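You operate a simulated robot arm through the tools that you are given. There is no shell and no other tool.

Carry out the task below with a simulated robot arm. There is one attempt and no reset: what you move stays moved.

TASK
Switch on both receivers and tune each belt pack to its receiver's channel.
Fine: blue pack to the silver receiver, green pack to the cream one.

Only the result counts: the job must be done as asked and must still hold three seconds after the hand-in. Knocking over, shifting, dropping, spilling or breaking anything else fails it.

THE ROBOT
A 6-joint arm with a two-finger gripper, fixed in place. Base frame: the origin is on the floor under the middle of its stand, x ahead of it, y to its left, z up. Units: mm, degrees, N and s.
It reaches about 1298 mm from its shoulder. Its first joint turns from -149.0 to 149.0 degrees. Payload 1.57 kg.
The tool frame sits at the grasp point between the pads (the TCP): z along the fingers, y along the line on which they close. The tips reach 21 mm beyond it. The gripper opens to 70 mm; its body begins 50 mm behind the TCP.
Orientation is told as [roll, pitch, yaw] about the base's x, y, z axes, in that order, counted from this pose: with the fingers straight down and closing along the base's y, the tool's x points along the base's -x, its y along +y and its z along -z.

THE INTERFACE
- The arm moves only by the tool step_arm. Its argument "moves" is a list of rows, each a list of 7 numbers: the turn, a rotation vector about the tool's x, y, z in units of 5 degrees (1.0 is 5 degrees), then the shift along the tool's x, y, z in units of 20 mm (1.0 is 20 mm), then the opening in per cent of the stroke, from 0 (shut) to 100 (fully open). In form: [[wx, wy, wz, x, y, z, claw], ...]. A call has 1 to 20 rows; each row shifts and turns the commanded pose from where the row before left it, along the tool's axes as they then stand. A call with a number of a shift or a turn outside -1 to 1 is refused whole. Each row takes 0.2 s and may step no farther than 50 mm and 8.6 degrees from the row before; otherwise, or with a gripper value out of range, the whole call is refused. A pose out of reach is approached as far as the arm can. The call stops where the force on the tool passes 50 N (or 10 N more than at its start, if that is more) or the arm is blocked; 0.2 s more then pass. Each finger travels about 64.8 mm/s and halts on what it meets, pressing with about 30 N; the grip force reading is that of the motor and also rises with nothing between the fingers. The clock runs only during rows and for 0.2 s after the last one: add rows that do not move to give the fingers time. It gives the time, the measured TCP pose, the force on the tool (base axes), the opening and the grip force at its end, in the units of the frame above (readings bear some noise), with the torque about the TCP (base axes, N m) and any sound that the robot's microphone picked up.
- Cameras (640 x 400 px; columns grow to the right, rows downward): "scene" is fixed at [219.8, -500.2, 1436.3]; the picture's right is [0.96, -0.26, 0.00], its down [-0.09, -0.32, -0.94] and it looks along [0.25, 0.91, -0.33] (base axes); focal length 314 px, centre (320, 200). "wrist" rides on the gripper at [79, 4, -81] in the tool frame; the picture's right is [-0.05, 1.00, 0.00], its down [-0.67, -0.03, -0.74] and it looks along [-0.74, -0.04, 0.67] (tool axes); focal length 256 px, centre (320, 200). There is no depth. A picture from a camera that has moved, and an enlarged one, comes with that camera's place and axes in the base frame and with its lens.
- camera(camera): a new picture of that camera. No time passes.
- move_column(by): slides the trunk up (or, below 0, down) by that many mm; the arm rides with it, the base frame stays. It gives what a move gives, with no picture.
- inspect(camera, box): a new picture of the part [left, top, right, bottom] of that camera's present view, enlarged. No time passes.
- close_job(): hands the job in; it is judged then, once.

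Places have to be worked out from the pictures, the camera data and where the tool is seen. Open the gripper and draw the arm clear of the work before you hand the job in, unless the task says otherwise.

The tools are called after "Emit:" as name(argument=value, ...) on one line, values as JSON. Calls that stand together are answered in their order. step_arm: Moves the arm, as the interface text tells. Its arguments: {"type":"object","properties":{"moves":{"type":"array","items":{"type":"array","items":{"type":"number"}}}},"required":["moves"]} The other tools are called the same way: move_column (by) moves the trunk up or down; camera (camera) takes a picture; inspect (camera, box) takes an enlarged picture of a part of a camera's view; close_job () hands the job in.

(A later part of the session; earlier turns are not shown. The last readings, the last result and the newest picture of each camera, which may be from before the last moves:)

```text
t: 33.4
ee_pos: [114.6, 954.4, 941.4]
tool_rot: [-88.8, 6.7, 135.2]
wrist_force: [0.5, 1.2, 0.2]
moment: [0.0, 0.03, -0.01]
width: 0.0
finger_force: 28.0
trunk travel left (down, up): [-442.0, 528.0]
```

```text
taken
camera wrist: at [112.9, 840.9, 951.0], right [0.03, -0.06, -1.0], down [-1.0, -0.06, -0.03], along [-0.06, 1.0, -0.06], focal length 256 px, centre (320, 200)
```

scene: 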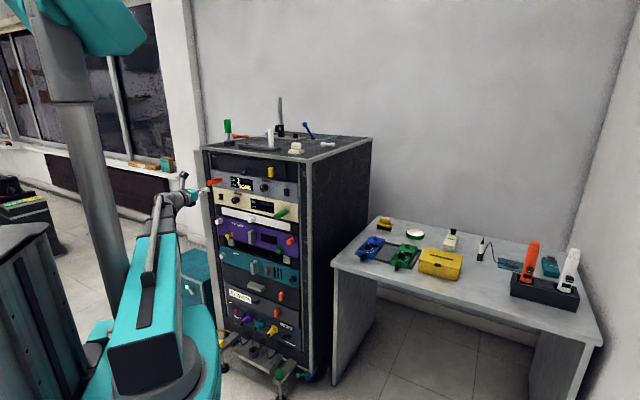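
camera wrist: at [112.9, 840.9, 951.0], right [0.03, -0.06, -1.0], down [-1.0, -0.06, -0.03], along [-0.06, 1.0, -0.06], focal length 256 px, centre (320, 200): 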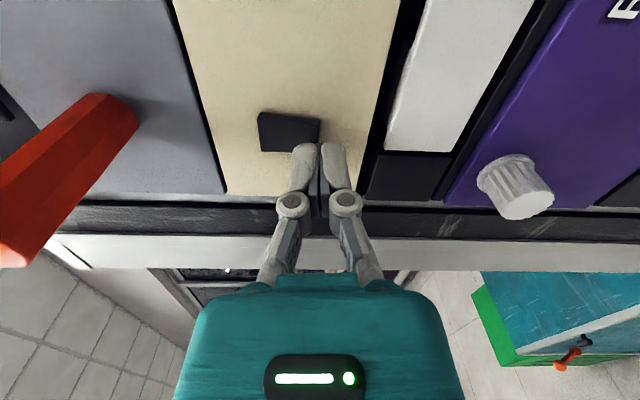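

Fingertips are just short of the rocker's lower half, no force yet. Continue in 2 mm steps.

Emit:
step_arm(moves=[[0, 0, 0, 0, 0, 0.1, 0], [0, 0, 0, 0, 0, 0.1, 0], [0, 0, 0, 0, 0, 0.1, 0]])

Emit:
inspect(camera="wrist", box=[220, 80, 380, 180])

Emit:
inspect(camera="scene", box=[180, 160, 300, 235])

```text
t: 34.2
ee_pos: [118.0, 958.7, 942.6]
tool_rot: [-88.7, 6.6, 135.3]
wrist_force: [0.7, 0.3, -1.1]
moment: [-0.01, -0.02, -0.01]
width: 0.3
finger_force: 28.6
trunk travel left (down, up): [-442.0, 528.0]
```

```text
4.00 times, centred on (300, 130) of wrist
camera zoom: at [117.0, 844.6, 951.0], right [0.03, -0.06, -1.0], down [-1.0, -0.06, -0.03], along [-0.06, 1.0, -0.06], focal length 1024 px, centre (400, 480)
```

zoom: 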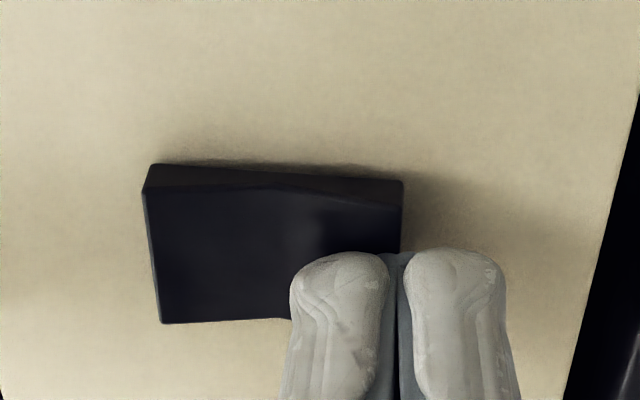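

```text
5.33 times, centred on (240, 198) of scene
camera zoom: at [219.8, -500.2, 1436.3], right [0.96, -0.26, 0.0], down [-0.09, -0.32, -0.94], along [0.25, 0.91, -0.33], focal length 1675 px, centre (747, 213)
```

zoom: 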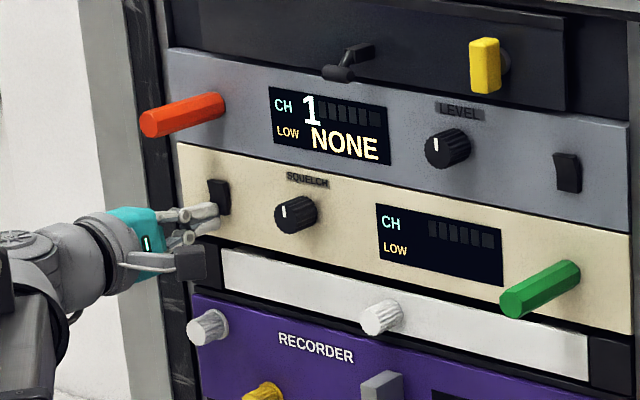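

Still no contact at d≈761. Continue.

Emit:
step_arm(moves=[[0, 0, 0, 0, 0, 0.1, 0], [0, 0, 0, 0, 0, 0.1, 0]])

Emit:
inspect(camera="wrist", box=[220, 80, 380, 180])

Emit:
inspect(camera="scene", box=[180, 160, 300, 235])

```text
t: 34.8
ee_pos: [119.5, 959.6, 943.0]
tool_rot: [-88.8, 6.7, 135.3]
wrist_force: [-8.7, -14.5, -8.5]
moment: [0.06, 0.08, -0.18]
width: 0.0
finger_force: 28.3
trunk travel left (down, up): [-442.0, 528.0]
```

```text
4.00 times, centred on (300, 130) of wrist
camera zoom: at [118.2, 845.9, 951.0], right [0.03, -0.06, -1.0], down [-1.0, -0.06, -0.03], along [-0.06, 1.0, -0.06], focal length 1024 px, centre (400, 480)
```

zoom: 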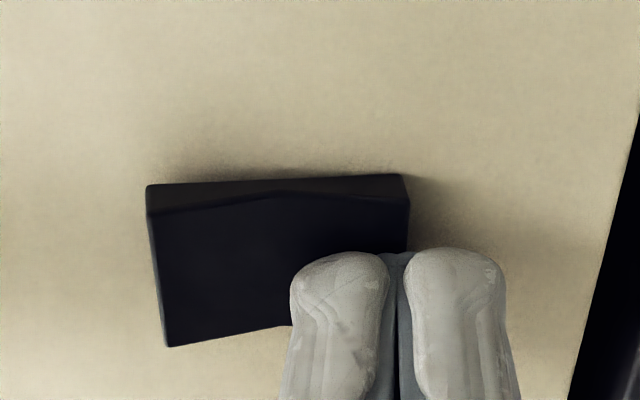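

```text
5.33 times, centred on (240, 198) of scene
camera zoom: at [219.8, -500.2, 1436.3], right [0.96, -0.26, 0.0], down [-0.09, -0.32, -0.94], along [0.25, 0.91, -0.33], focal length 1675 px, centre (747, 213)
```

zoom: 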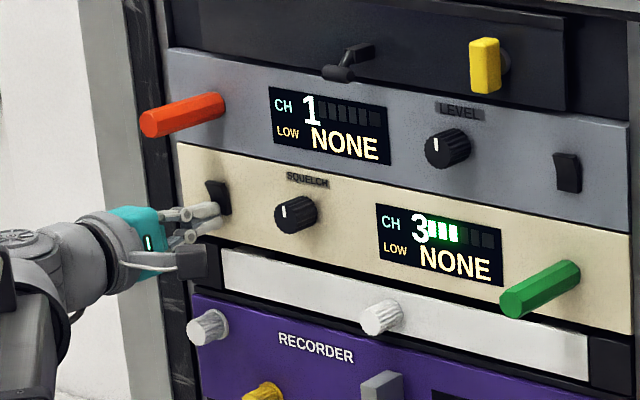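

The cream receiver shows "CH 3" with signal bars, LOW NONE. Back straight off and check that it stays on.

Emit:
step_arm(moves=[[0, 0, 0, 0, 0, -0.3, 0], [0, 0, 0, 0, 0, -1, 0], [0, 0, 0, 0, 0, -1, 0], [0, 0, 0, 0, 0, -1, 0], [0, 0, 0, 0, 0, -1, 0], [0, 0, 0, 0, 0, -1, 0], [0, 0, 0, 0, 0, -1, 0]])

Emit:
camera(camera="wrist")

Emit:
inspect(camera="scene", box=[200, 140, 320, 215])

Emit:
inspect(camera="scene", box=[350, 225, 430, 275])

```text
t: 36.4
ee_pos: [31.3, 869.3, 942.3]
tool_rot: [-88.9, 6.8, 135.1]
wrist_force: [0.6, 0.5, -0.1]
moment: [0.0, -0.02, 0.02]
width: 0.0
finger_force: 29.0
trunk travel left (down, up): [-442.0, 528.0]
```

```text
taken
camera wrist: at [29.7, 757.7, 951.1], right [0.03, -0.06, -1.0], down [-1.0, -0.06, -0.03], along [-0.06, 1.0, -0.06], focal length 256 px, centre (320, 200)
```

wrist: 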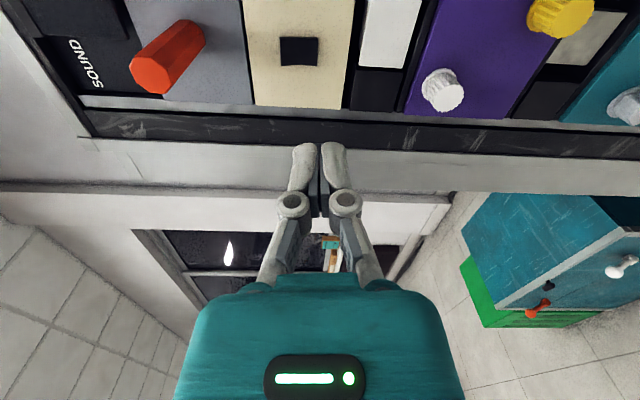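

```text
5.33 times, centred on (260, 178) of scene
camera zoom: at [219.8, -500.2, 1436.3], right [0.96, -0.26, 0.0], down [-0.09, -0.32, -0.94], along [0.25, 0.91, -0.33], focal length 1675 px, centre (640, 320)
```

zoom: 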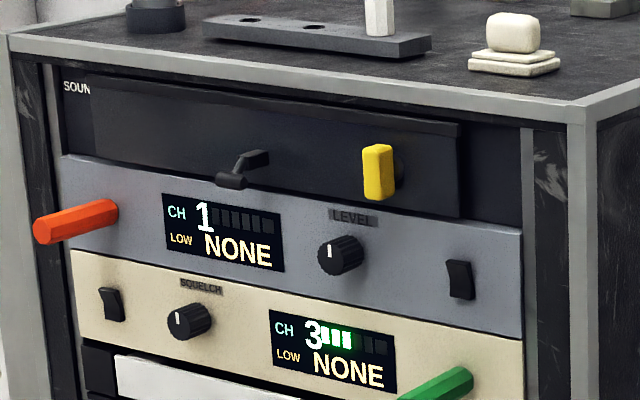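

```text
8.00 times, centred on (390, 250) of scene
camera zoom: at [219.8, -500.2, 1436.3], right [0.96, -0.26, 0.0], down [-0.09, -0.32, -0.94], along [0.25, 0.91, -0.33], focal length 2512 px, centre (-240, -200)
```

zoom: 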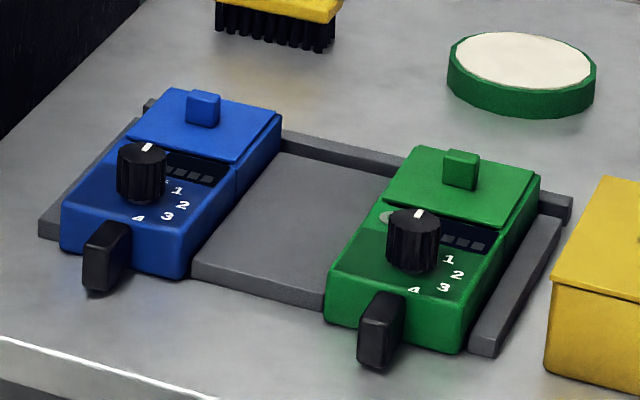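

Both receivers are on: silver CH 1, cream CH 3; both packs' knobs appear to point at OFF. I'll back away further and raise the trunk before turning the hand to point down.

Emit:
step_arm(moves=[[0, 0, 0, 0, 0, -1, 0], [0, 0, 0, 0, 0, -1, 0], [0, 0, 0, 0, 0, -1, 0]])

Emit:
move_column(by=250)

Emit:
step_arm(moves=[[-1, 0, 0, 0, 0, 0, 0], [-1, 0, 0, 0, 0, 0, 0], [-1, 0, 0, 0, 0, 0, 0], [-1, 0, 0, 0, 0, 0, 0], [-1, 0, 0, 0, 0, 0, 0], [-1, 0, 0, 0, 0, 0, 0], [-1, 0, 0, 0, 0, 0, 0], [-1, 0, 0, 0, 0, 0, 0], [-1, 0, 0, 0, 0, 0, 0]])

```text
t: 37.2
ee_pos: [-10.9, 825.9, 942.3]
tool_rot: [-88.9, 6.9, 135.2]
wrist_force: [-0.3, -0.3, 0.1]
moment: [0.02, -0.02, 0.0]
width: 0.0
finger_force: 28.3
trunk travel left (down, up): [-442.0, 528.0]
```

```text
t: 39.8
ee_pos: [-10.9, 826.9, 1192.2]
tool_rot: [-88.8, 6.8, 135.3]
wrist_force: [0.1, 0.5, 0.6]
moment: [0.0, 0.03, 0.01]
width: 0.0
finger_force: 28.4
trunk travel left (down, up): [-692.0, 278.0]
```

```text
t: 41.8
ee_pos: [-10.9, 827.3, 1063.7]
tool_rot: [-43.7, 6.8, 135.3]
wrist_force: [0.3, -1.5, 0.6]
moment: [0.0, 0.01, 0.0]
width: 0.1
finger_force: 28.7
out of reach, approached as far as the arm can: row 1, 2, 3, 4, 5, 6, 7, 8, 9
trunk travel left (down, up): [-692.0, 278.0]
```

The hand is at 45° now; finish pointing it straight down and take out the 6.8° residual tilt.

Emit:
step_arm(moves=[[-1, 0, 0, 0, 0, 0, 30], [-1, 0, 0, 0, 0, 0, 30], [-1, 0, 0, 0, 0, 0, 30], [-1, 0, 0, 0, 0, 0, 30], [-1, 0, 0, 0, 0, 0, 30], [-1, 0, 0, 0, 0, 0, 30], [-1, 0, 0, 0, 0, 0, 30], [-1, 0, 0, 0, 0, 0, 30], [-0.74, 0, 0, 0, 0, 0, 30], [0, -0.68, 0, 0, 0, 0, 30], [0, -0.68, 0, 0, 0, 0, 30]])

Emit:
camera(camera="scene")

```text
t: 44.2
ee_pos: [-12.0, 826.9, 1018.6]
tool_rot: [-12.7, 9.9, 134.6]
wrist_force: [0.2, -0.3, 0.9]
moment: [0.01, -0.02, -0.03]
width: 21.1
finger_force: 0.0
out of reach, approached as far as the arm can: row 1, 2, 3, 4, 5, 6, 7, 8, 9, 11
trunk travel left (down, up): [-692.0, 278.0]
```

```text
taken
```

scene: 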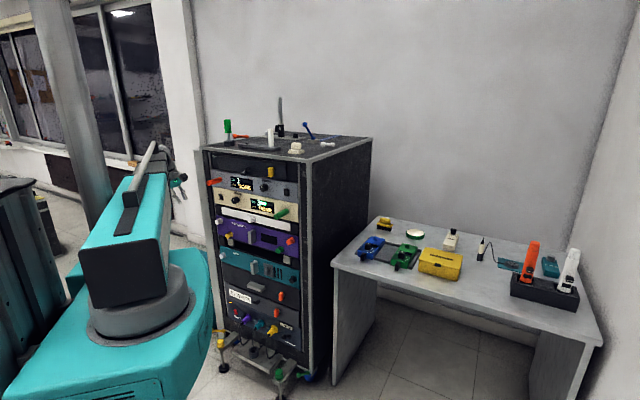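

The wrist roll is near its limit, leaving a ~16° tilt. I'll roll back about the tool axis by 60° to get away from the limit.

Emit:
step_arm(moves=[[0, 0, -1, 0, 0, 0, 30], [0, 0, -1, 0, 0, 0, 30], [0, 0, -1, 0, 0, 0, 30], [0, 0, -1, 0, 0, 0, 30], [0, 0, -1, 0, 0, 0, 30], [0, 0, -1, 0, 0, 0, 30], [0, 0, -1, 0, 0, 0, 30], [0, 0, -1, 0, 0, 0, 30], [0, 0, -1, 0, 0, 0, 30], [0, 0, -1, 0, 0, 0, 30], [0, 0, -1, 0, 0, 0, 30], [0, 0, -1, 0, 0, 0, 30]])

```text
t: 46.8
ee_pos: [-11.6, 827.8, 1018.7]
tool_rot: [2.4, 16.0, -163.8]
wrist_force: [-0.8, 0.5, 0.3]
moment: [0.02, -0.02, 0.0]
width: 21.0
finger_force: 0.2
trunk travel left (down, up): [-692.0, 278.0]
```

Now take out the residual tilt (16° about tool y, 2.4° about x).

Emit:
step_arm(moves=[[0.12, -0.8, 0, 0, 0, 0, 30], [0.12, -0.8, 0, 0, 0, 0, 30], [0.12, -0.8, 0, 0, 0, 0, 30], [0.12, -0.8, 0, 0, 0, 0, 30]])

```text
t: 47.8
ee_pos: [-11.3, 827.9, 1017.0]
tool_rot: [2.4, 16.0, -163.9]
wrist_force: [-0.3, -0.2, -0.1]
moment: [-0.03, 0.04, -0.01]
width: 20.7
finger_force: 0.1
out of reach, approached as far as the arm can: row 1, 2, 3, 4
trunk travel left (down, up): [-692.0, 278.0]
```

The wrist got into its flipped branch (the bend joint changed sign), so it cannot point straight down from this side. I'll raise the trunk, bring the tool back to horizontal, swing it left past the boom axis, and then pitch it down.

Emit:
move_column(by=150)

Emit:
step_arm(moves=[[0.5486, 0.785, 0, 0, 0, 0, 30], [0.5486, 0.785, 0, 0, 0, 0, 30], [0.5486, 0.785, 0, 0, 0, 0, 30], [0.5486, 0.785, 0, 0, 0, 0, 30], [0.5486, 0.785, 0, 0, 0, 0, 30], [0.5486, 0.785, 0, 0, 0, 0, 30], [0.5486, 0.785, 0, 0, 0, 0, 30], [0.5486, 0.785, 0, 0, 0, 0, 30], [0.5486, 0.785, 0, 0, 0, 0, 30], [0.5486, 0.785, 0, 0, 0, 0, 30], [0.5486, 0.785, 0, 0, 0, 0, 30], [0.5486, 0.785, 0, 0, 0, 0, 30], [0.5486, 0.785, 0, 0, 0, 0, 30], [0.5486, 0.785, 0, 0, 0, 0, 30], [0.5486, 0.785, 0, 0, 0, 0, 30], [0.5486, 0.785, 0, 0, 0, 0, 30]])

Emit:
camera(camera="wrist")

```text
t: 49.6
ee_pos: [-11.1, 827.6, 1167.3]
tool_rot: [2.4, 16.0, -164.0]
wrist_force: [0.8, -0.2, 0.1]
moment: [0.02, 0.0, 0.01]
width: 21.2
finger_force: 0.0
trunk travel left (down, up): [-842.0, 128.0]
```

```text
t: 53.0
ee_pos: [-11.3, 827.2, 1341.7]
tool_rot: [-86.7, 66.0, 142.4]
wrist_force: [-0.8, 1.3, -0.3]
moment: [0.01, 0.01, 0.04]
width: 21.2
finger_force: 0.1
out of reach, approached as far as the arm can: row 1, 2, 3, 4, 5, 6, 7, 8, 9, 10, 11, 12, 13, 14, 15, 16
trunk travel left (down, up): [-842.0, 128.0]
```

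```text
taken
camera wrist: at [-36.5, 744.0, 1416.4], right [0.67, -0.59, -0.45], down [-0.72, -0.38, -0.58], along [0.17, 0.71, -0.68], focal length 256 px, centre (320, 200)
```

wrist: 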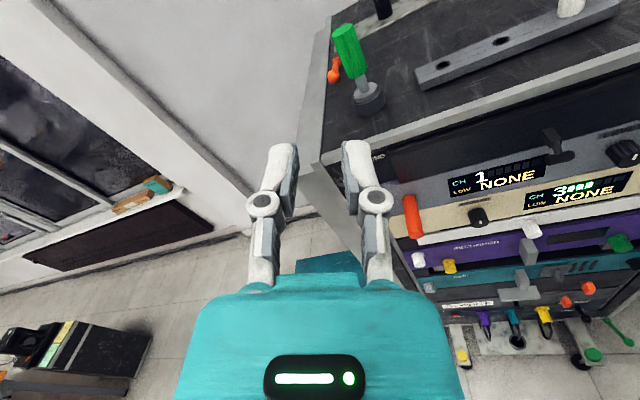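

Horizontal again (heading ≈50°, z 1342, above everything on the rack). Move the hand right so the boom comes to ~60° yaw.

Emit:
step_arm(moves=[[0, 0, 0, 0.449, 0.9915, 0.381, 30], [0, 0, 0, 0.449, 0.9915, 0.381, 30], [0, 0, 0, 0.449, 0.9915, 0.381, 30], [0, 0, 0, 0.449, 0.9915, 0.381, 30], [0, 0, 0, 0.449, 0.9915, 0.381, 30], [0, 0, 0, 0.449, 0.9915, 0.381, 30], [0, 0, 0, 0.449, 0.9915, 0.381, 30], [0, 0, 0, 0.449, 0.9915, 0.381, 30], [0, 0, 0, 0.449, 0.9915, 0.381, 30], [0, 0, 0, 0.449, 0.9915, 0.381, 30], [0, 0, 0, 0.449, 0.9915, 0.381, 30], [0, 0, 0, 0.449, 0.9915, 0.381, 30], [0, 0, 0, 0.449, 0.9915, 0.381, 30], [0, 0, 0, 0.449, 0.9915, 0.381, 30], [0, 0, 0, 0.449, 0.9915, 0.381, 30], [0, 0, 0, 0.449, 0.9915, 0.381, 30], [0, 0, 0, 0.449, 0.9915, 0.381, 30], [0, 0, 0, 0.449, 0.9915, 0.381, 30], [0, 0, 0, 0.449, 0.9915, 0.381, 30], [0, 0, 0, 0.449, 0.9915, 0.381, 30]])

```text
t: 57.2
ee_pos: [416.3, 658.5, 1342.8]
tool_rot: [-86.7, 66.1, 142.3]
wrist_force: [-0.6, -0.2, -0.8]
moment: [0.01, -0.02, -0.05]
width: 21.0
finger_force: 0.0
trunk travel left (down, up): [-842.0, 128.0]
```

Now swing the tool left 45° about the vertical, past the boom axis.

Emit:
step_arm(moves=[[0.914, -0.406, -0.027, 0, 0, 0, 30], [0.914, -0.406, -0.027, 0, 0, 0, 30], [0.914, -0.406, -0.027, 0, 0, 0, 30], [0.914, -0.406, -0.027, 0, 0, 0, 30], [0.914, -0.406, -0.027, 0, 0, 0, 30], [0.914, -0.406, -0.027, 0, 0, 0, 30], [0.914, -0.406, -0.027, 0, 0, 0, 30], [0.914, -0.406, -0.027, 0, 0, 0, 30], [0.914, -0.406, -0.027, 0, 0, 0, 30]])

Emit:
camera(camera="wrist")

```text
t: 59.2
ee_pos: [416.2, 659.8, 1345.3]
tool_rot: [-88.9, 66.7, -178.3]
wrist_force: [0.3, -0.8, 0.0]
moment: [0.0, 0.0, 0.0]
width: 21.0
finger_force: 0.0
out of reach, approached as far as the arm can: row 3
trunk travel left (down, up): [-842.0, 128.0]
```

```text
taken
camera wrist: at [452.8, 579.1, 1418.5], right [0.9, 0.01, -0.44], down [-0.29, -0.75, -0.59], along [-0.34, 0.66, -0.67], focal length 256 px, centre (320, 200)
```

wrist: 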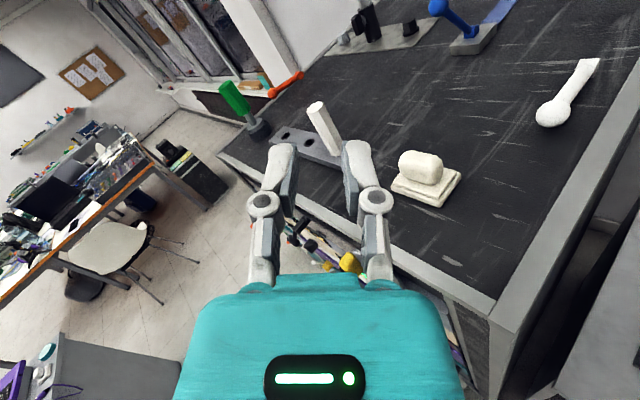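

The tool now points along +y, left of the boom. I'll move it to (620,500), clear of the rack, before pitching down.

Emit:
step_arm(moves=[[0, 0, 0, 0.398, 0.9225, -0.811, 30], [0, 0, 0, 0.398, 0.9225, -0.811, 30], [0, 0, 0, 0.398, 0.9225, -0.811, 30], [0, 0, 0, 0.398, 0.9225, -0.811, 30], [0, 0, 0, 0.398, 0.9225, -0.811, 30], [0, 0, 0, 0.398, 0.9225, -0.811, 30], [0, 0, 0, 0.398, 0.9225, -0.811, 30], [0, 0, 0, 0.398, 0.9225, -0.811, 30], [0, 0, 0, 0.398, 0.9225, -0.811, 30], [0, 0, 0, 0.398, 0.9225, -0.811, 30]])

Emit:
step_arm(moves=[[-0.398, -0.904, 0.013, 0, 0, 0, 60], [-0.398, -0.904, 0.013, 0, 0, 0, 60], [-0.398, -0.904, 0.013, 0, 0, 0, 60], [-0.398, -0.904, 0.013, 0, 0, 0, 60], [-0.398, -0.904, 0.013, 0, 0, 0, 60], [-0.398, -0.904, 0.013, 0, 0, 0, 60], [-0.398, -0.904, 0.013, 0, 0, 0, 60], [-0.398, -0.904, 0.013, 0, 0, 0, 60], [-0.398, -0.904, 0.013, 0, 0, 0, 60], [-0.398, -0.904, 0.013, 0, 0, 0, 60], [-0.398, -0.904, 0.013, 0, 0, 0, 60], [-0.398, -0.904, 0.013, 0, 0, 0, 60], [-0.398, -0.904, 0.013, 0, 0, 0, 60], [-0.398, -0.904, 0.013, 0, 0, 0, 60], [-0.398, -0.904, 0.013, 0, 0, 0, 60], [-0.398, -0.904, 0.013, 0, 0, 0, 60], [-0.398, -0.904, 0.013, 0, 0, 0, 60], [-0.398, -0.904, 0.013, 0, 0, 0, 60]])

Emit:
camera(camera="wrist")

Emit:
camera(camera="scene")

```text
t: 61.4
ee_pos: [618.7, 499.4, 1345.4]
tool_rot: [-89.0, 66.7, -178.5]
wrist_force: [-0.2, 0.0, 0.7]
moment: [-0.01, -0.01, 0.03]
width: 21.1
finger_force: 0.0
out of reach, approached as far as the arm can: row 10
trunk travel left (down, up): [-842.0, 128.0]
```

```text
t: 65.2
ee_pos: [619.3, 497.9, 1160.3]
tool_rot: [-0.4, 0.4, -114.2]
wrist_force: [0.8, 0.0, 0.0]
moment: [-0.03, -0.01, 0.0]
width: 42.2
finger_force: 0.0
out of reach, approached as far as the arm can: row 1, 2, 3, 4, 5, 6, 7, 8, 9, 10, 11, 12, 13, 14, 15, 16, 18
trunk travel left (down, up): [-842.0, 128.0]
```

```text
taken
camera wrist: at [655.1, 569.1, 1243.5], right [0.89, -0.46, -0.01], down [-0.3, -0.6, 0.74], along [-0.34, -0.66, -0.67], focal length 256 px, centre (320, 200)
```

wrist: 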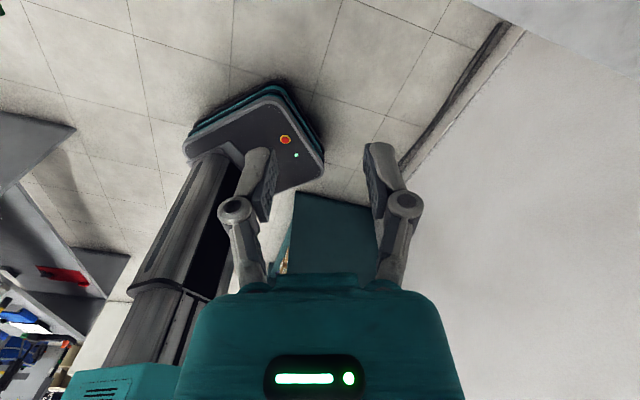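

```text
taken
```

scene: 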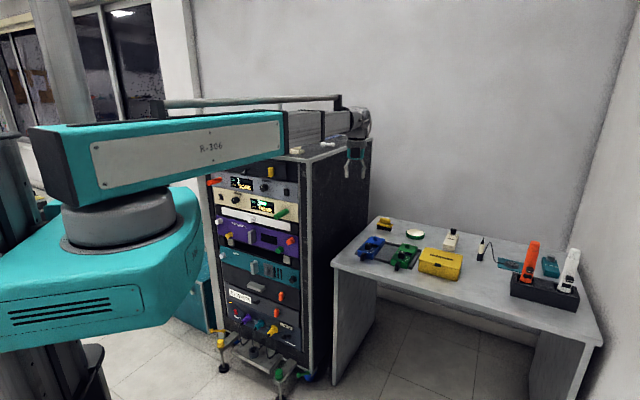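

The hand is pointing straight down now. I'll rotate it 90° back about its axis (as at the start), so the camera can look out over the desk.

Emit:
step_arm(moves=[[0, 0, -1, 0, 0, 0, 60], [0, 0, -1, 0, 0, 0, 60], [0, 0, -1, 0, 0, 0, 60], [0, 0, -1, 0, 0, 0, 60], [0, 0, -1, 0, 0, 0, 60], [0, 0, -1, 0, 0, 0, 60], [0, 0, -1, 0, 0, 0, 60], [0, 0, -1, 0, 0, 0, 60], [0, 0, -1, 0, 0, 0, 60], [0, 0, -1, 0, 0, 0, 60], [0, 0, -1, 0, 0, 0, 60], [0, 0, -1, 0, 0, 0, 60], [0, 0, -1, 0, 0, 0, 60], [0, 0, -1, 0, 0, 0, 60], [0, 0, -1, 0, 0, 0, 60], [0, 0, -1, 0, 0, 0, 60], [0, 0, -1, 0, 0, 0, 60], [0, 0, -1, 0, 0, 0, 60]])

Emit:
camera(camera="wrist")

```text
t: 69.0
ee_pos: [619.2, 498.9, 1160.9]
tool_rot: [0.5, 0.5, -23.9]
wrist_force: [0.5, 0.0, 0.2]
moment: [0.01, 0.02, -0.01]
width: 42.0
finger_force: 0.1
trunk travel left (down, up): [-842.0, 128.0]
```

```text
taken
camera wrist: at [548.0, 534.6, 1243.9], right [0.45, 0.89, 0.01], down [0.6, -0.31, 0.74], along [0.66, -0.33, -0.67], focal length 256 px, centre (320, 200)
```

wrist: 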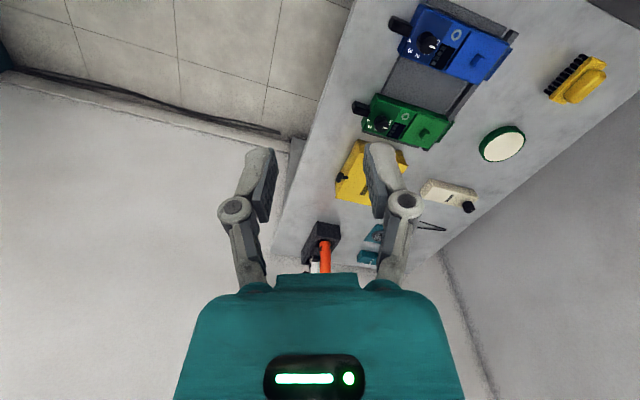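

The packs come into view from above; I'll enlarge them to read the knobs and labels.

Emit:
inspect(camera="wrist", box=[380, 0, 520, 88])

Emit:
inspect(camera="wrist", box=[340, 80, 480, 168])

```text
4.55 times, centred on (450, 44) of wrist
camera zoom: at [548.0, 534.6, 1243.9], right [0.45, 0.89, 0.01], down [0.6, -0.31, 0.74], along [0.66, -0.33, -0.67], focal length 1164 px, centre (-271, 909)
```

zoom: 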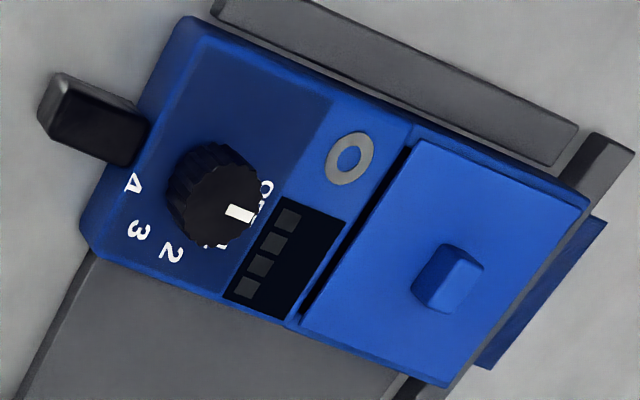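

```text
4.55 times, centred on (410, 124) of wrist
camera zoom: at [548.0, 534.6, 1243.9], right [0.45, 0.89, 0.01], down [0.6, -0.31, 0.74], along [0.66, -0.33, -0.67], focal length 1164 px, centre (-89, 546)
```

zoom: 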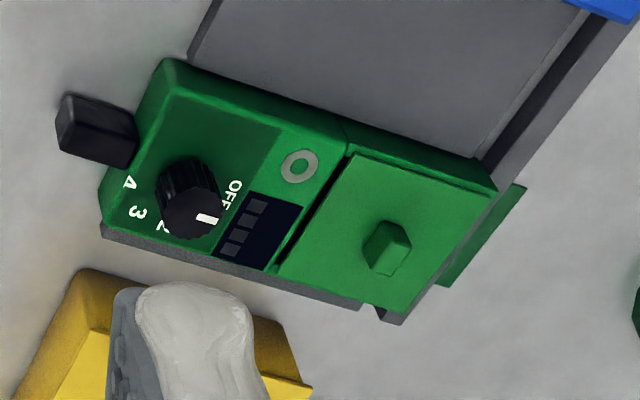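

Labels run clockwise OFF→1→2→3→4 around each knob; the blue knob is near (743,629,795), green near (850,522,795), both pointers at OFF. I'll move over the blue pack at height and then lower for a closer look.

Emit:
step_arm(moves=[[0, 0, 0, -0.338, 0.94, 0, 75], [0, 0, 0, -0.338, 0.94, 0, 75], [0, 0, 0, -0.338, 0.94, 0, 75], [0, 0, 0, -0.338, 0.94, 0, 75], [0, 0, 0, -0.338, 0.94, 0, 75], [0, 0, 0, -0.338, 0.94, 0, 75], [0, 0, 0, -0.338, 0.94, 0, 75], [0, 0, 0, -0.338, 0.94, 0, 75], [0, 0, 0, -0.338, 0.94, 0, 75]])

Emit:
move_column(by=-230)

Emit:
camera(camera="wrist")

Emit:
camera(camera="scene")

```text
t: 71.0
ee_pos: [744.9, 628.1, 1160.6]
tool_rot: [0.4, 0.6, -23.9]
wrist_force: [-1.3, -0.3, -0.3]
moment: [0.01, -0.01, -0.02]
width: 52.6
finger_force: 0.2
trunk travel left (down, up): [-842.0, 128.0]
```

```text
t: 73.4
ee_pos: [743.8, 628.9, 930.2]
tool_rot: [0.5, 0.4, -24.0]
wrist_force: [0.2, 0.9, 0.0]
moment: [-0.01, -0.02, 0.02]
width: 52.3
finger_force: 0.0
trunk travel left (down, up): [-612.0, 358.0]
```

```text
taken
camera wrist: at [673.6, 664.2, 1013.9], right [0.45, 0.89, 0.01], down [0.6, -0.31, 0.74], along [0.66, -0.33, -0.67], focal length 256 px, centre (320, 200)
```

wrist: 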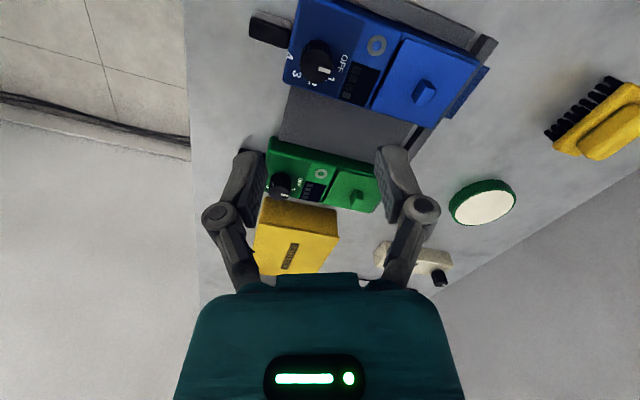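

```text
taken
```

scene: 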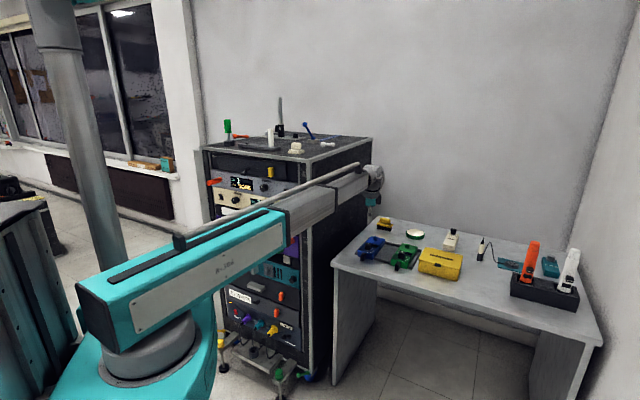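

The blue knob is just beyond the fingertips. Enlarge it.

Emit:
inspect(camera="wrist", box=[240, 0, 400, 120])

Emit:
inspect(camera="wrist", box=[280, 20, 360, 100])

```text
3.33 times, centred on (320, 60) of wrist
camera zoom: at [673.6, 664.2, 1013.9], right [0.45, 0.89, 0.01], down [0.6, -0.31, 0.74], along [0.66, -0.33, -0.67], focal length 853 px, centre (320, 667)
```

zoom: 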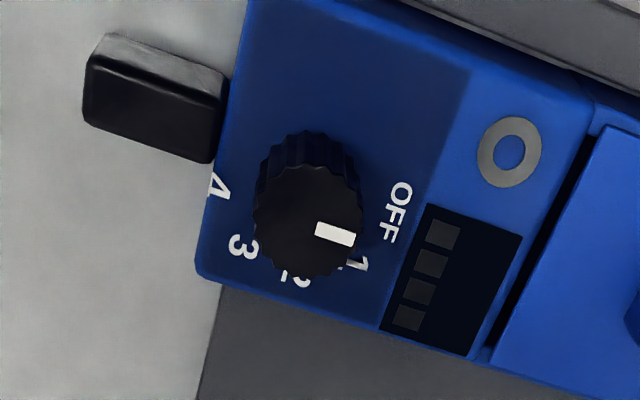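

```text
5.00 times, centred on (320, 60) of wrist
camera zoom: at [673.6, 664.2, 1013.9], right [0.45, 0.89, 0.01], down [0.6, -0.31, 0.74], along [0.66, -0.33, -0.67], focal length 1280 px, centre (320, 900)
```

zoom: 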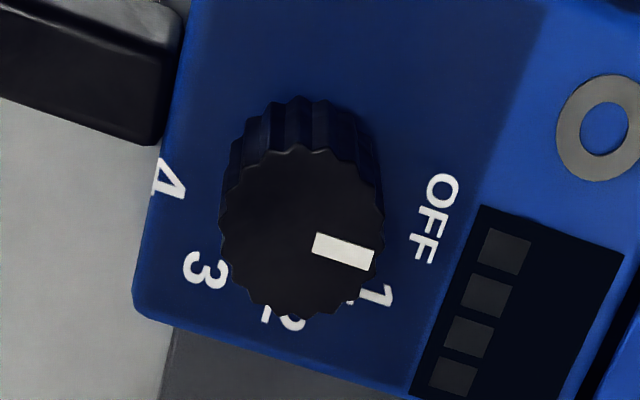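

Geometry fits well: knob axis ≈(744,627), labels every 40° clockwise from OFF (azimuth 45°), so blue needs +40° to "1" and green +120° to "3". Lower to z≈850 for a centring check.

Emit:
move_column(by=-80)

Emit:
camera(camera="wrist")

Emit:
inspect(camera="wrist", box=[220, 50, 420, 175])

```text
t: 74.5
ee_pos: [744.6, 629.4, 851.2]
tool_rot: [0.6, 0.5, -24.0]
wrist_force: [0.7, 0.7, 0.1]
moment: [0.0, -0.04, -0.02]
width: 52.3
finger_force: 0.0
trunk travel left (down, up): [-532.0, 438.0]
```

```text
taken
camera wrist: at [673.5, 664.2, 933.9], right [0.45, 0.89, 0.01], down [0.6, -0.31, 0.74], along [0.66, -0.33, -0.67], focal length 256 px, centre (320, 200)
```

wrist: 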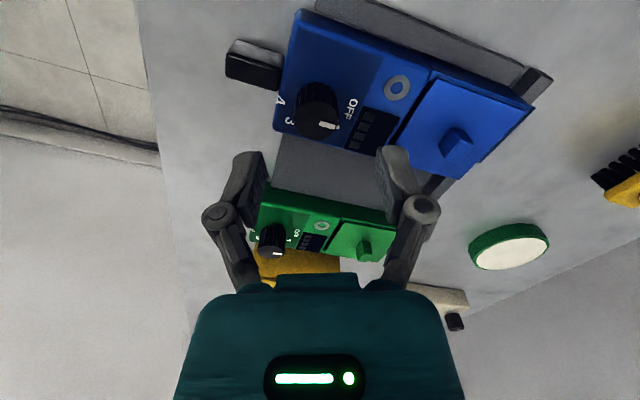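

```text
3.20 times, centred on (320, 112) of wrist
camera zoom: at [673.5, 664.2, 933.9], right [0.45, 0.89, 0.01], down [0.6, -0.31, 0.74], along [0.66, -0.33, -0.67], focal length 819 px, centre (320, 480)
```

zoom: 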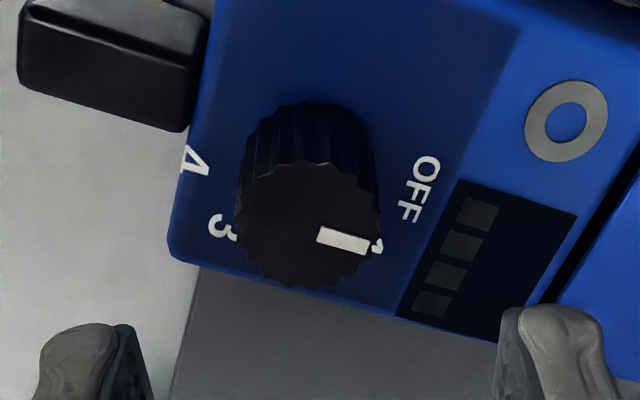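

The knob sits about 3 mm off the tool axis along the closing direction. I'll correct by -3 mm in tool y and lower a further 30 mm to recheck.

Emit:
step_arm(moves=[[0, 0, 0, 0, -0.15, 0, 70]])

Emit:
move_column(by=-27)

Emit:
inspect(camera="wrist", box=[220, 65, 420, 190])

Emit:
inspect(camera="scene", box=[340, 205, 440, 268])

```text
t: 75.0
ee_pos: [742.4, 625.8, 851.3]
tool_rot: [0.4, 0.5, -24.0]
wrist_force: [0.2, 0.2, 0.4]
moment: [0.0, 0.01, -0.02]
width: 49.1
finger_force: 0.0
trunk travel left (down, up): [-532.0, 438.0]
```

```text
t: 75.7
ee_pos: [742.1, 625.3, 823.6]
tool_rot: [0.4, 0.5, -24.0]
wrist_force: [-0.1, 0.6, 0.8]
moment: [-0.01, 0.02, 0.0]
width: 49.0
finger_force: 0.1
trunk travel left (down, up): [-505.0, 465.0]
```

```text
3.20 times, centred on (320, 128) of wrist
camera zoom: at [672.2, 661.3, 906.9], right [0.45, 0.89, 0.01], down [0.6, -0.31, 0.74], along [0.66, -0.33, -0.67], focal length 819 px, centre (320, 432)
```

zoom: 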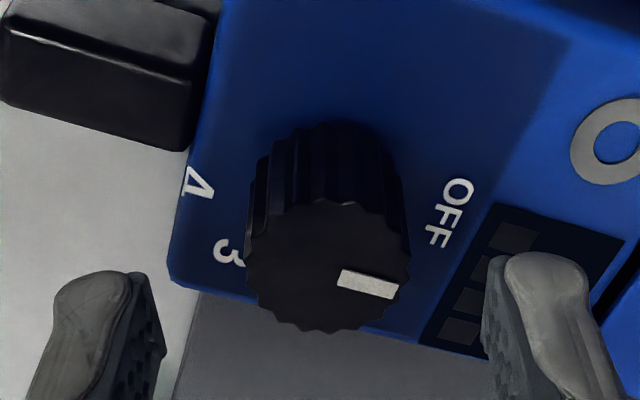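

```text
6.35 times, centred on (390, 236) of scene
camera zoom: at [219.8, -500.2, 1436.3], right [0.96, -0.26, 0.0], down [-0.09, -0.32, -0.94], along [0.25, 0.91, -0.33], focal length 1994 px, centre (-124, -32)
```

zoom: 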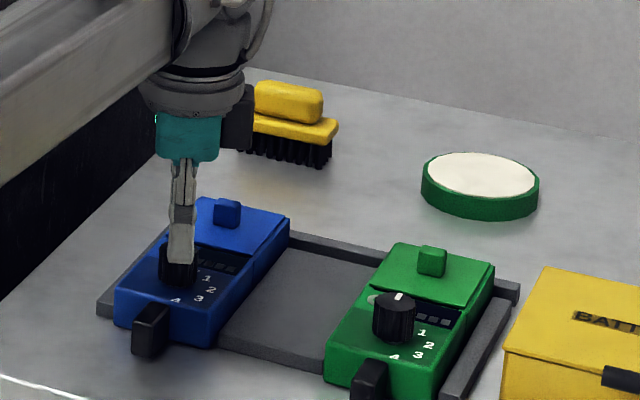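

Centred to within ~1 mm now. Lower to TCP z≈799 so the pads straddle the knob with the tips still ~8 mm above the pack face.

Emit:
move_column(by=-24)

Emit:
inspect(camera="wrist", box=[220, 85, 420, 210])

Emit:
inspect(camera="scene", box=[340, 225, 400, 265])

```text
t: 76.4
ee_pos: [743.2, 625.9, 799.2]
tool_rot: [0.5, 0.5, -24.0]
wrist_force: [0.2, -0.5, 0.1]
moment: [-0.01, 0.0, 0.03]
width: 49.1
finger_force: 0.1
trunk travel left (down, up): [-481.0, 489.0]
```

```text
3.20 times, centred on (320, 148) of wrist
camera zoom: at [672.2, 661.3, 882.9], right [0.45, 0.89, 0.01], down [0.6, -0.31, 0.74], along [0.66, -0.33, -0.67], focal length 819 px, centre (320, 368)
```

zoom: 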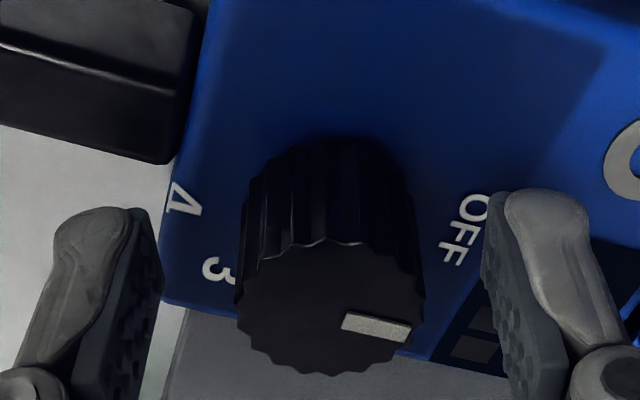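

```text
10.00 times, centred on (370, 245) of scene
camera zoom: at [219.8, -500.2, 1436.3], right [0.96, -0.26, 0.0], down [-0.09, -0.32, -0.94], along [0.25, 0.91, -0.33], focal length 3141 px, centre (-180, -250)
```

zoom: 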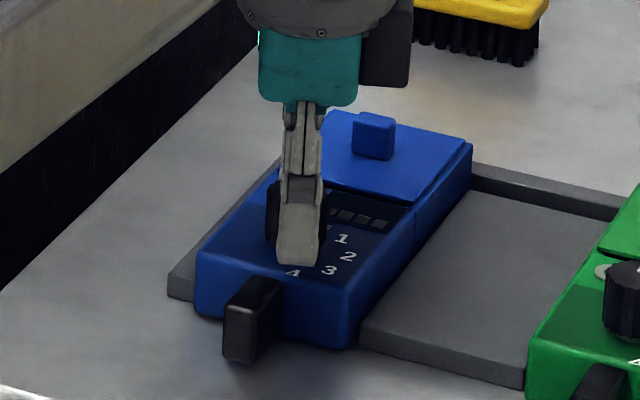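

Offset is about +1 mm in tool y; I'll trim that and close gently on the knob, then read the grip.

Emit:
step_arm(moves=[[0, 0, 0, -0.03, 0.055, 0, 70], [0, 0, 0, 0, 0, 0, 45], [0, 0, 0, 0, 0, 0, 0], [0, 0, 0, 0, 0, 0, 0], [0, 0, 0, 0, 0, 0, 0]])

Emit:
inspect(camera="wrist", box=[220, 85, 420, 210])

```text
t: 77.6
ee_pos: [743.5, 626.6, 800.0]
tool_rot: [0.4, 0.5, -24.0]
wrist_force: [-0.5, -0.5, 1.2]
moment: [0.04, -0.02, -0.04]
width: 25.6
finger_force: 30.2
trunk travel left (down, up): [-481.0, 489.0]
```

```text
3.20 times, centred on (320, 148) of wrist
camera zoom: at [673.0, 662.2, 882.9], right [0.45, 0.89, 0.01], down [0.6, -0.31, 0.74], along [0.66, -0.33, -0.67], focal length 819 px, centre (320, 368)
```

zoom: 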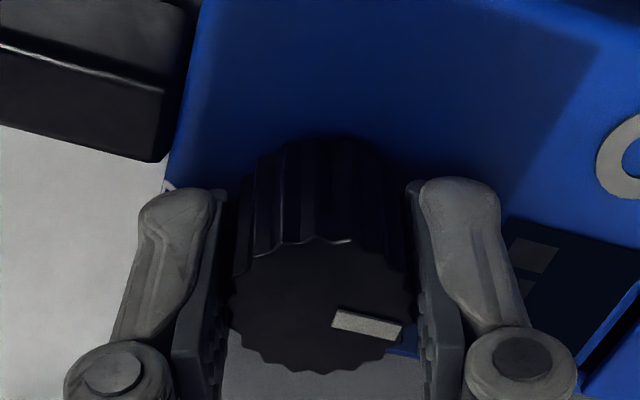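

Gripped at 25.6 mm width with no side load. Turn clockwise 20° first and check the torque.

Emit:
step_arm(moves=[[0, 0, 0.8, 0, 0, 0, 0], [0, 0, 0.8, 0, 0, 0, 0], [0, 0, 0.8, 0, 0, 0, 0], [0, 0, 0.8, 0, 0, 0, 0], [0, 0, 0.8, 0, 0, 0, 0]])

Emit:
inspect(camera="wrist", box=[220, 50, 420, 210])

```text
t: 78.8
ee_pos: [743.4, 626.4, 800.2]
tool_rot: [0.1, 0.7, -43.9]
wrist_force: [-2.6, 1.0, 0.0]
moment: [0.13, 0.12, -0.03]
width: 25.7
finger_force: 30.0
trunk travel left (down, up): [-481.0, 489.0]
```

```text
2.50 times, centred on (320, 130) of wrist
camera zoom: at [689.6, 684.0, 883.1], right [0.73, 0.68, 0.0], down [0.46, -0.5, 0.74], along [0.5, -0.54, -0.68], focal length 640 px, centre (320, 375)
```

zoom: 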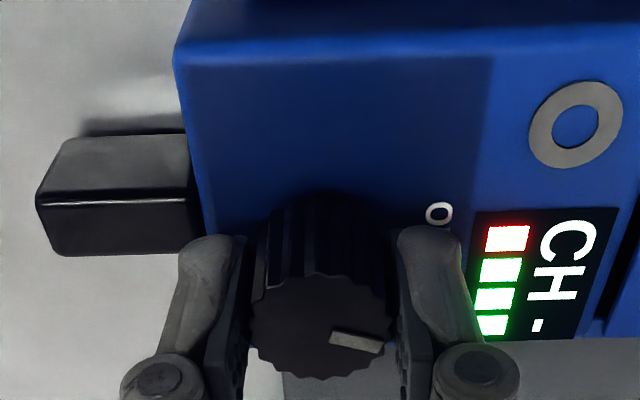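

The blue pack woke up and shows "CH -" between positions, with a full battery bar. Turn the remaining 20°.

Emit:
step_arm(moves=[[0, 0, 0.8, 0, 0, 0, 0], [0, 0, 0.8, 0, 0, 0, 0], [0, 0, 0.8, 0, 0, 0, 0], [0, 0, 0.8, 0, 0, 0, 0], [0, 0, 0.8, 0, 0, 0, 0]])

Emit:
inspect(camera="wrist", box=[220, 50, 420, 210])

Emit:
inspect(camera="scene", box=[200, 140, 320, 215])

```text
t: 80.0
ee_pos: [743.1, 625.7, 799.3]
tool_rot: [0.0, 0.7, -64.1]
wrist_force: [-3.0, 0.7, 0.4]
moment: [-0.06, 0.03, 0.01]
width: 25.6
finger_force: 30.3
trunk travel left (down, up): [-481.0, 489.0]
```

```text
2.50 times, centred on (320, 130) of wrist
camera zoom: at [712.6, 698.8, 883.1], right [0.92, 0.39, 0.0], down [0.26, -0.62, 0.74], along [0.29, -0.68, -0.68], focal length 640 px, centre (320, 375)
```

zoom: 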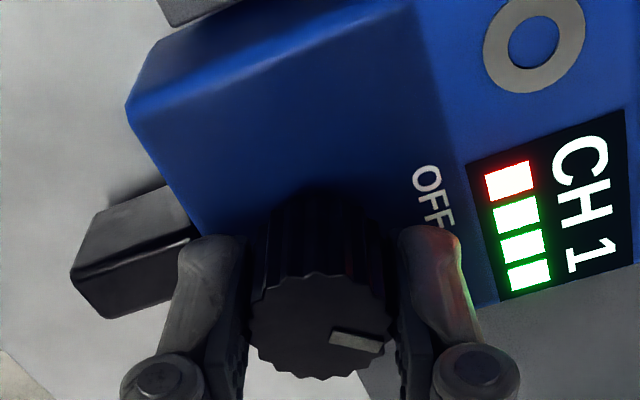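

```text
5.33 times, centred on (260, 178) of scene
camera zoom: at [219.8, -500.2, 1436.3], right [0.96, -0.26, 0.0], down [-0.09, -0.32, -0.94], along [0.25, 0.91, -0.33], focal length 1675 px, centre (640, 320)
```

zoom: 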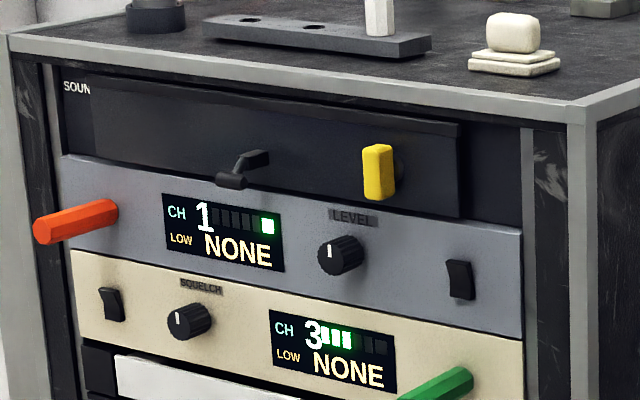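

Blue shows "CH 1" and the silver receiver picks it up. Release the knob and lift straight up.

Emit:
step_arm(moves=[[0, 0, 0, 0, 0, 0, 45], [0, 0, 0, 0, 0, 0, 70], [0, 0, 0, 0, 0, 0, 70]])

Emit:
move_column(by=100)

Emit:
camera(camera="wrist")

Emit:
inspect(camera="wrist", box=[240, 0, 400, 120])

Emit:
inspect(camera="scene", box=[350, 225, 430, 275])

```text
t: 80.8
ee_pos: [743.3, 625.7, 799.3]
tool_rot: [0.0, 0.7, -63.9]
wrist_force: [-0.6, 0.2, 0.8]
moment: [0.03, -0.02, 0.03]
width: 49.0
finger_force: 0.0
trunk travel left (down, up): [-481.0, 489.0]
```

```text
t: 82.1
ee_pos: [743.4, 626.7, 899.1]
tool_rot: [0.0, 0.7, -63.9]
wrist_force: [0.0, -0.1, 0.1]
moment: [-0.03, -0.01, -0.01]
width: 49.1
finger_force: 0.0
trunk travel left (down, up): [-581.0, 389.0]
```

```text
taken
camera wrist: at [712.8, 698.7, 983.0], right [0.92, 0.39, 0.0], down [0.26, -0.62, 0.74], along [0.29, -0.68, -0.68], focal length 256 px, centre (320, 200)
```

wrist: 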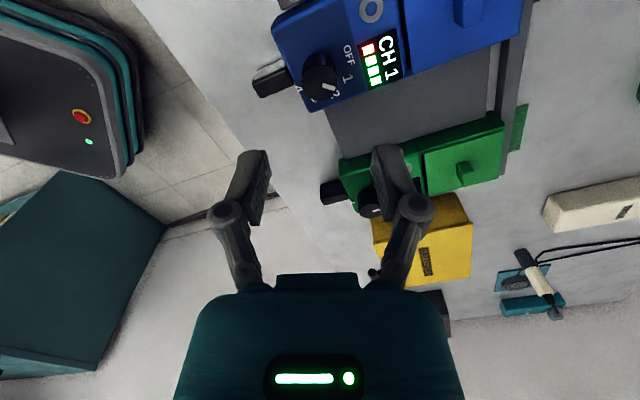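

```text
3.33 times, centred on (320, 60) of wrist
camera zoom: at [712.8, 698.7, 983.0], right [0.92, 0.39, 0.0], down [0.26, -0.62, 0.74], along [0.29, -0.68, -0.68], focal length 853 px, centre (320, 667)
```

zoom: 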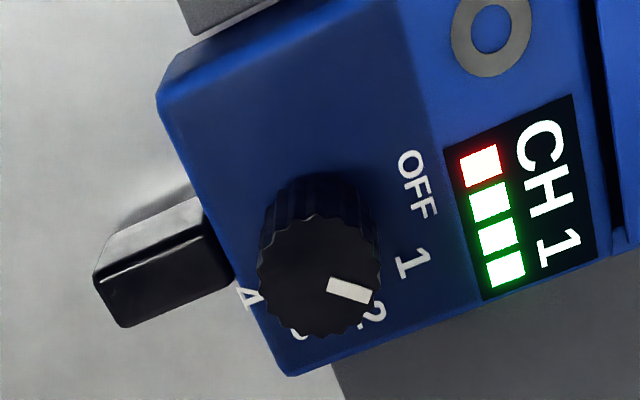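

```text
8.00 times, centred on (390, 250) of scene
camera zoom: at [219.8, -500.2, 1436.3], right [0.96, -0.26, 0.0], down [-0.09, -0.32, -0.94], along [0.25, 0.91, -0.33], focal length 2512 px, centre (-240, -200)
```

zoom: 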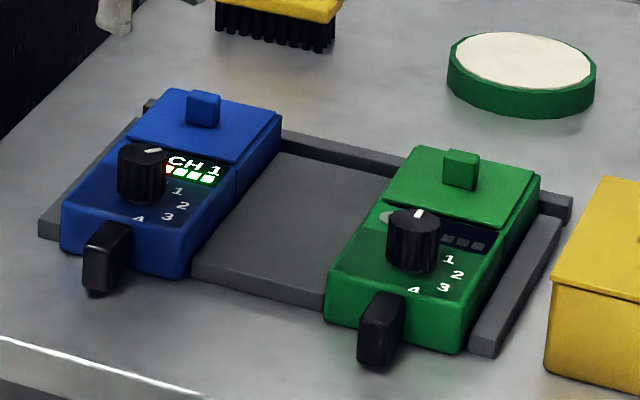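

Blue is done (CH 1) and the pack hasn't moved. Now move over the green knob near (850,522) at safe height.

Emit:
step_arm(moves=[[0, 0, 0, -0.8775, 0.314, 0, 70], [0, 0, 0, -0.8775, 0.314, 0, 70], [0, 0, 0, -0.8775, 0.314, 0, 70], [0, 0, 0, -0.8775, 0.314, 0, 70], [0, 0, 0, -0.8775, 0.314, 0, 70], [0, 0, 0, -0.8775, 0.314, 0, 70], [0, 0, 0, -0.8775, 0.314, 0, 70], [0, 0, 0, -0.8775, 0.314, 0, 70]])

Emit:
step_arm(moves=[[0, 0, -1, 0, 0, 0, 70], [0, 0, -1, 0, 0, 0, 70], [0, 0, -1, 0, 0, 0, 70], [0, 0, -1, 0, 0, 0, 70], [0, 0, -1, 0, 0, 0, 70], [0, 0, -1, 0, 0, 0, 70], [0, 0, -1, 0, 0, 0, 70], [0, 0, -1, 0, 0, 0, 70], [0, 0, -1, 0, 0, 0, 70], [0, 0, -1, 0, 0, 0, 70], [0, 0, -1, 0, 0, 0, 70], [0, 0, -1, 0, 0, 0, 70], [0, 0, -1, 0, 0, 0, 70], [0, 0, -1, 0, 0, 0, 70], [0, 0, -1, 0, 0, 0, 70], [0, 0, -1, 0, 0, 0, 70], [0, 0, -1, 0, 0, 0, 70], [0, 0, -1, 0, 0, 0, 70]])

Emit:
camera(camera="wrist")

Emit:
inspect(camera="wrist", box=[240, 0, 400, 120])

```text
t: 83.9
ee_pos: [851.2, 523.4, 899.0]
tool_rot: [0.1, 0.7, -64.0]
wrist_force: [-0.2, -0.2, 0.3]
moment: [0.02, 0.03, 0.0]
width: 49.3
finger_force: 0.1
trunk travel left (down, up): [-581.0, 389.0]
```

```text
t: 87.7
ee_pos: [850.5, 521.9, 898.6]
tool_rot: [0.7, 0.1, 26.1]
wrist_force: [-0.3, -0.2, 0.7]
moment: [-0.01, 0.0, -0.01]
width: 49.2
finger_force: 0.0
trunk travel left (down, up): [-581.0, 389.0]
```

```text
taken
camera wrist: at [777.6, 490.6, 982.1], right [-0.39, 0.92, 0.01], down [0.62, 0.25, 0.74], along [0.68, 0.3, -0.67], focal length 256 px, centre (320, 200)
```

wrist: 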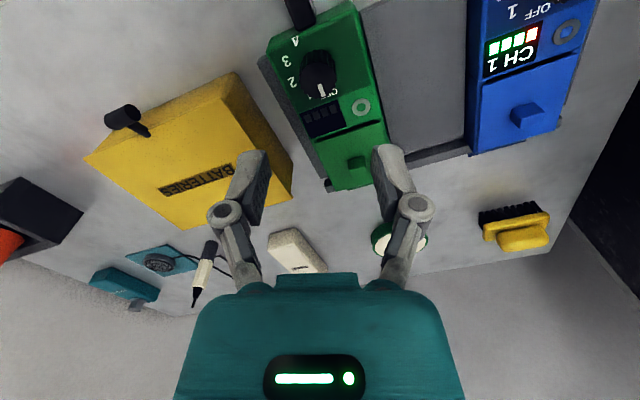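

```text
3.33 times, centred on (320, 60) of wrist
camera zoom: at [777.6, 490.6, 982.1], right [-0.39, 0.92, 0.01], down [0.62, 0.25, 0.74], along [0.68, 0.3, -0.67], focal length 853 px, centre (320, 667)
```

zoom: 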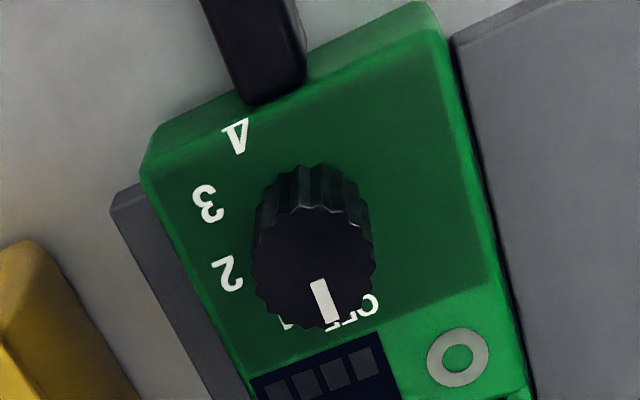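

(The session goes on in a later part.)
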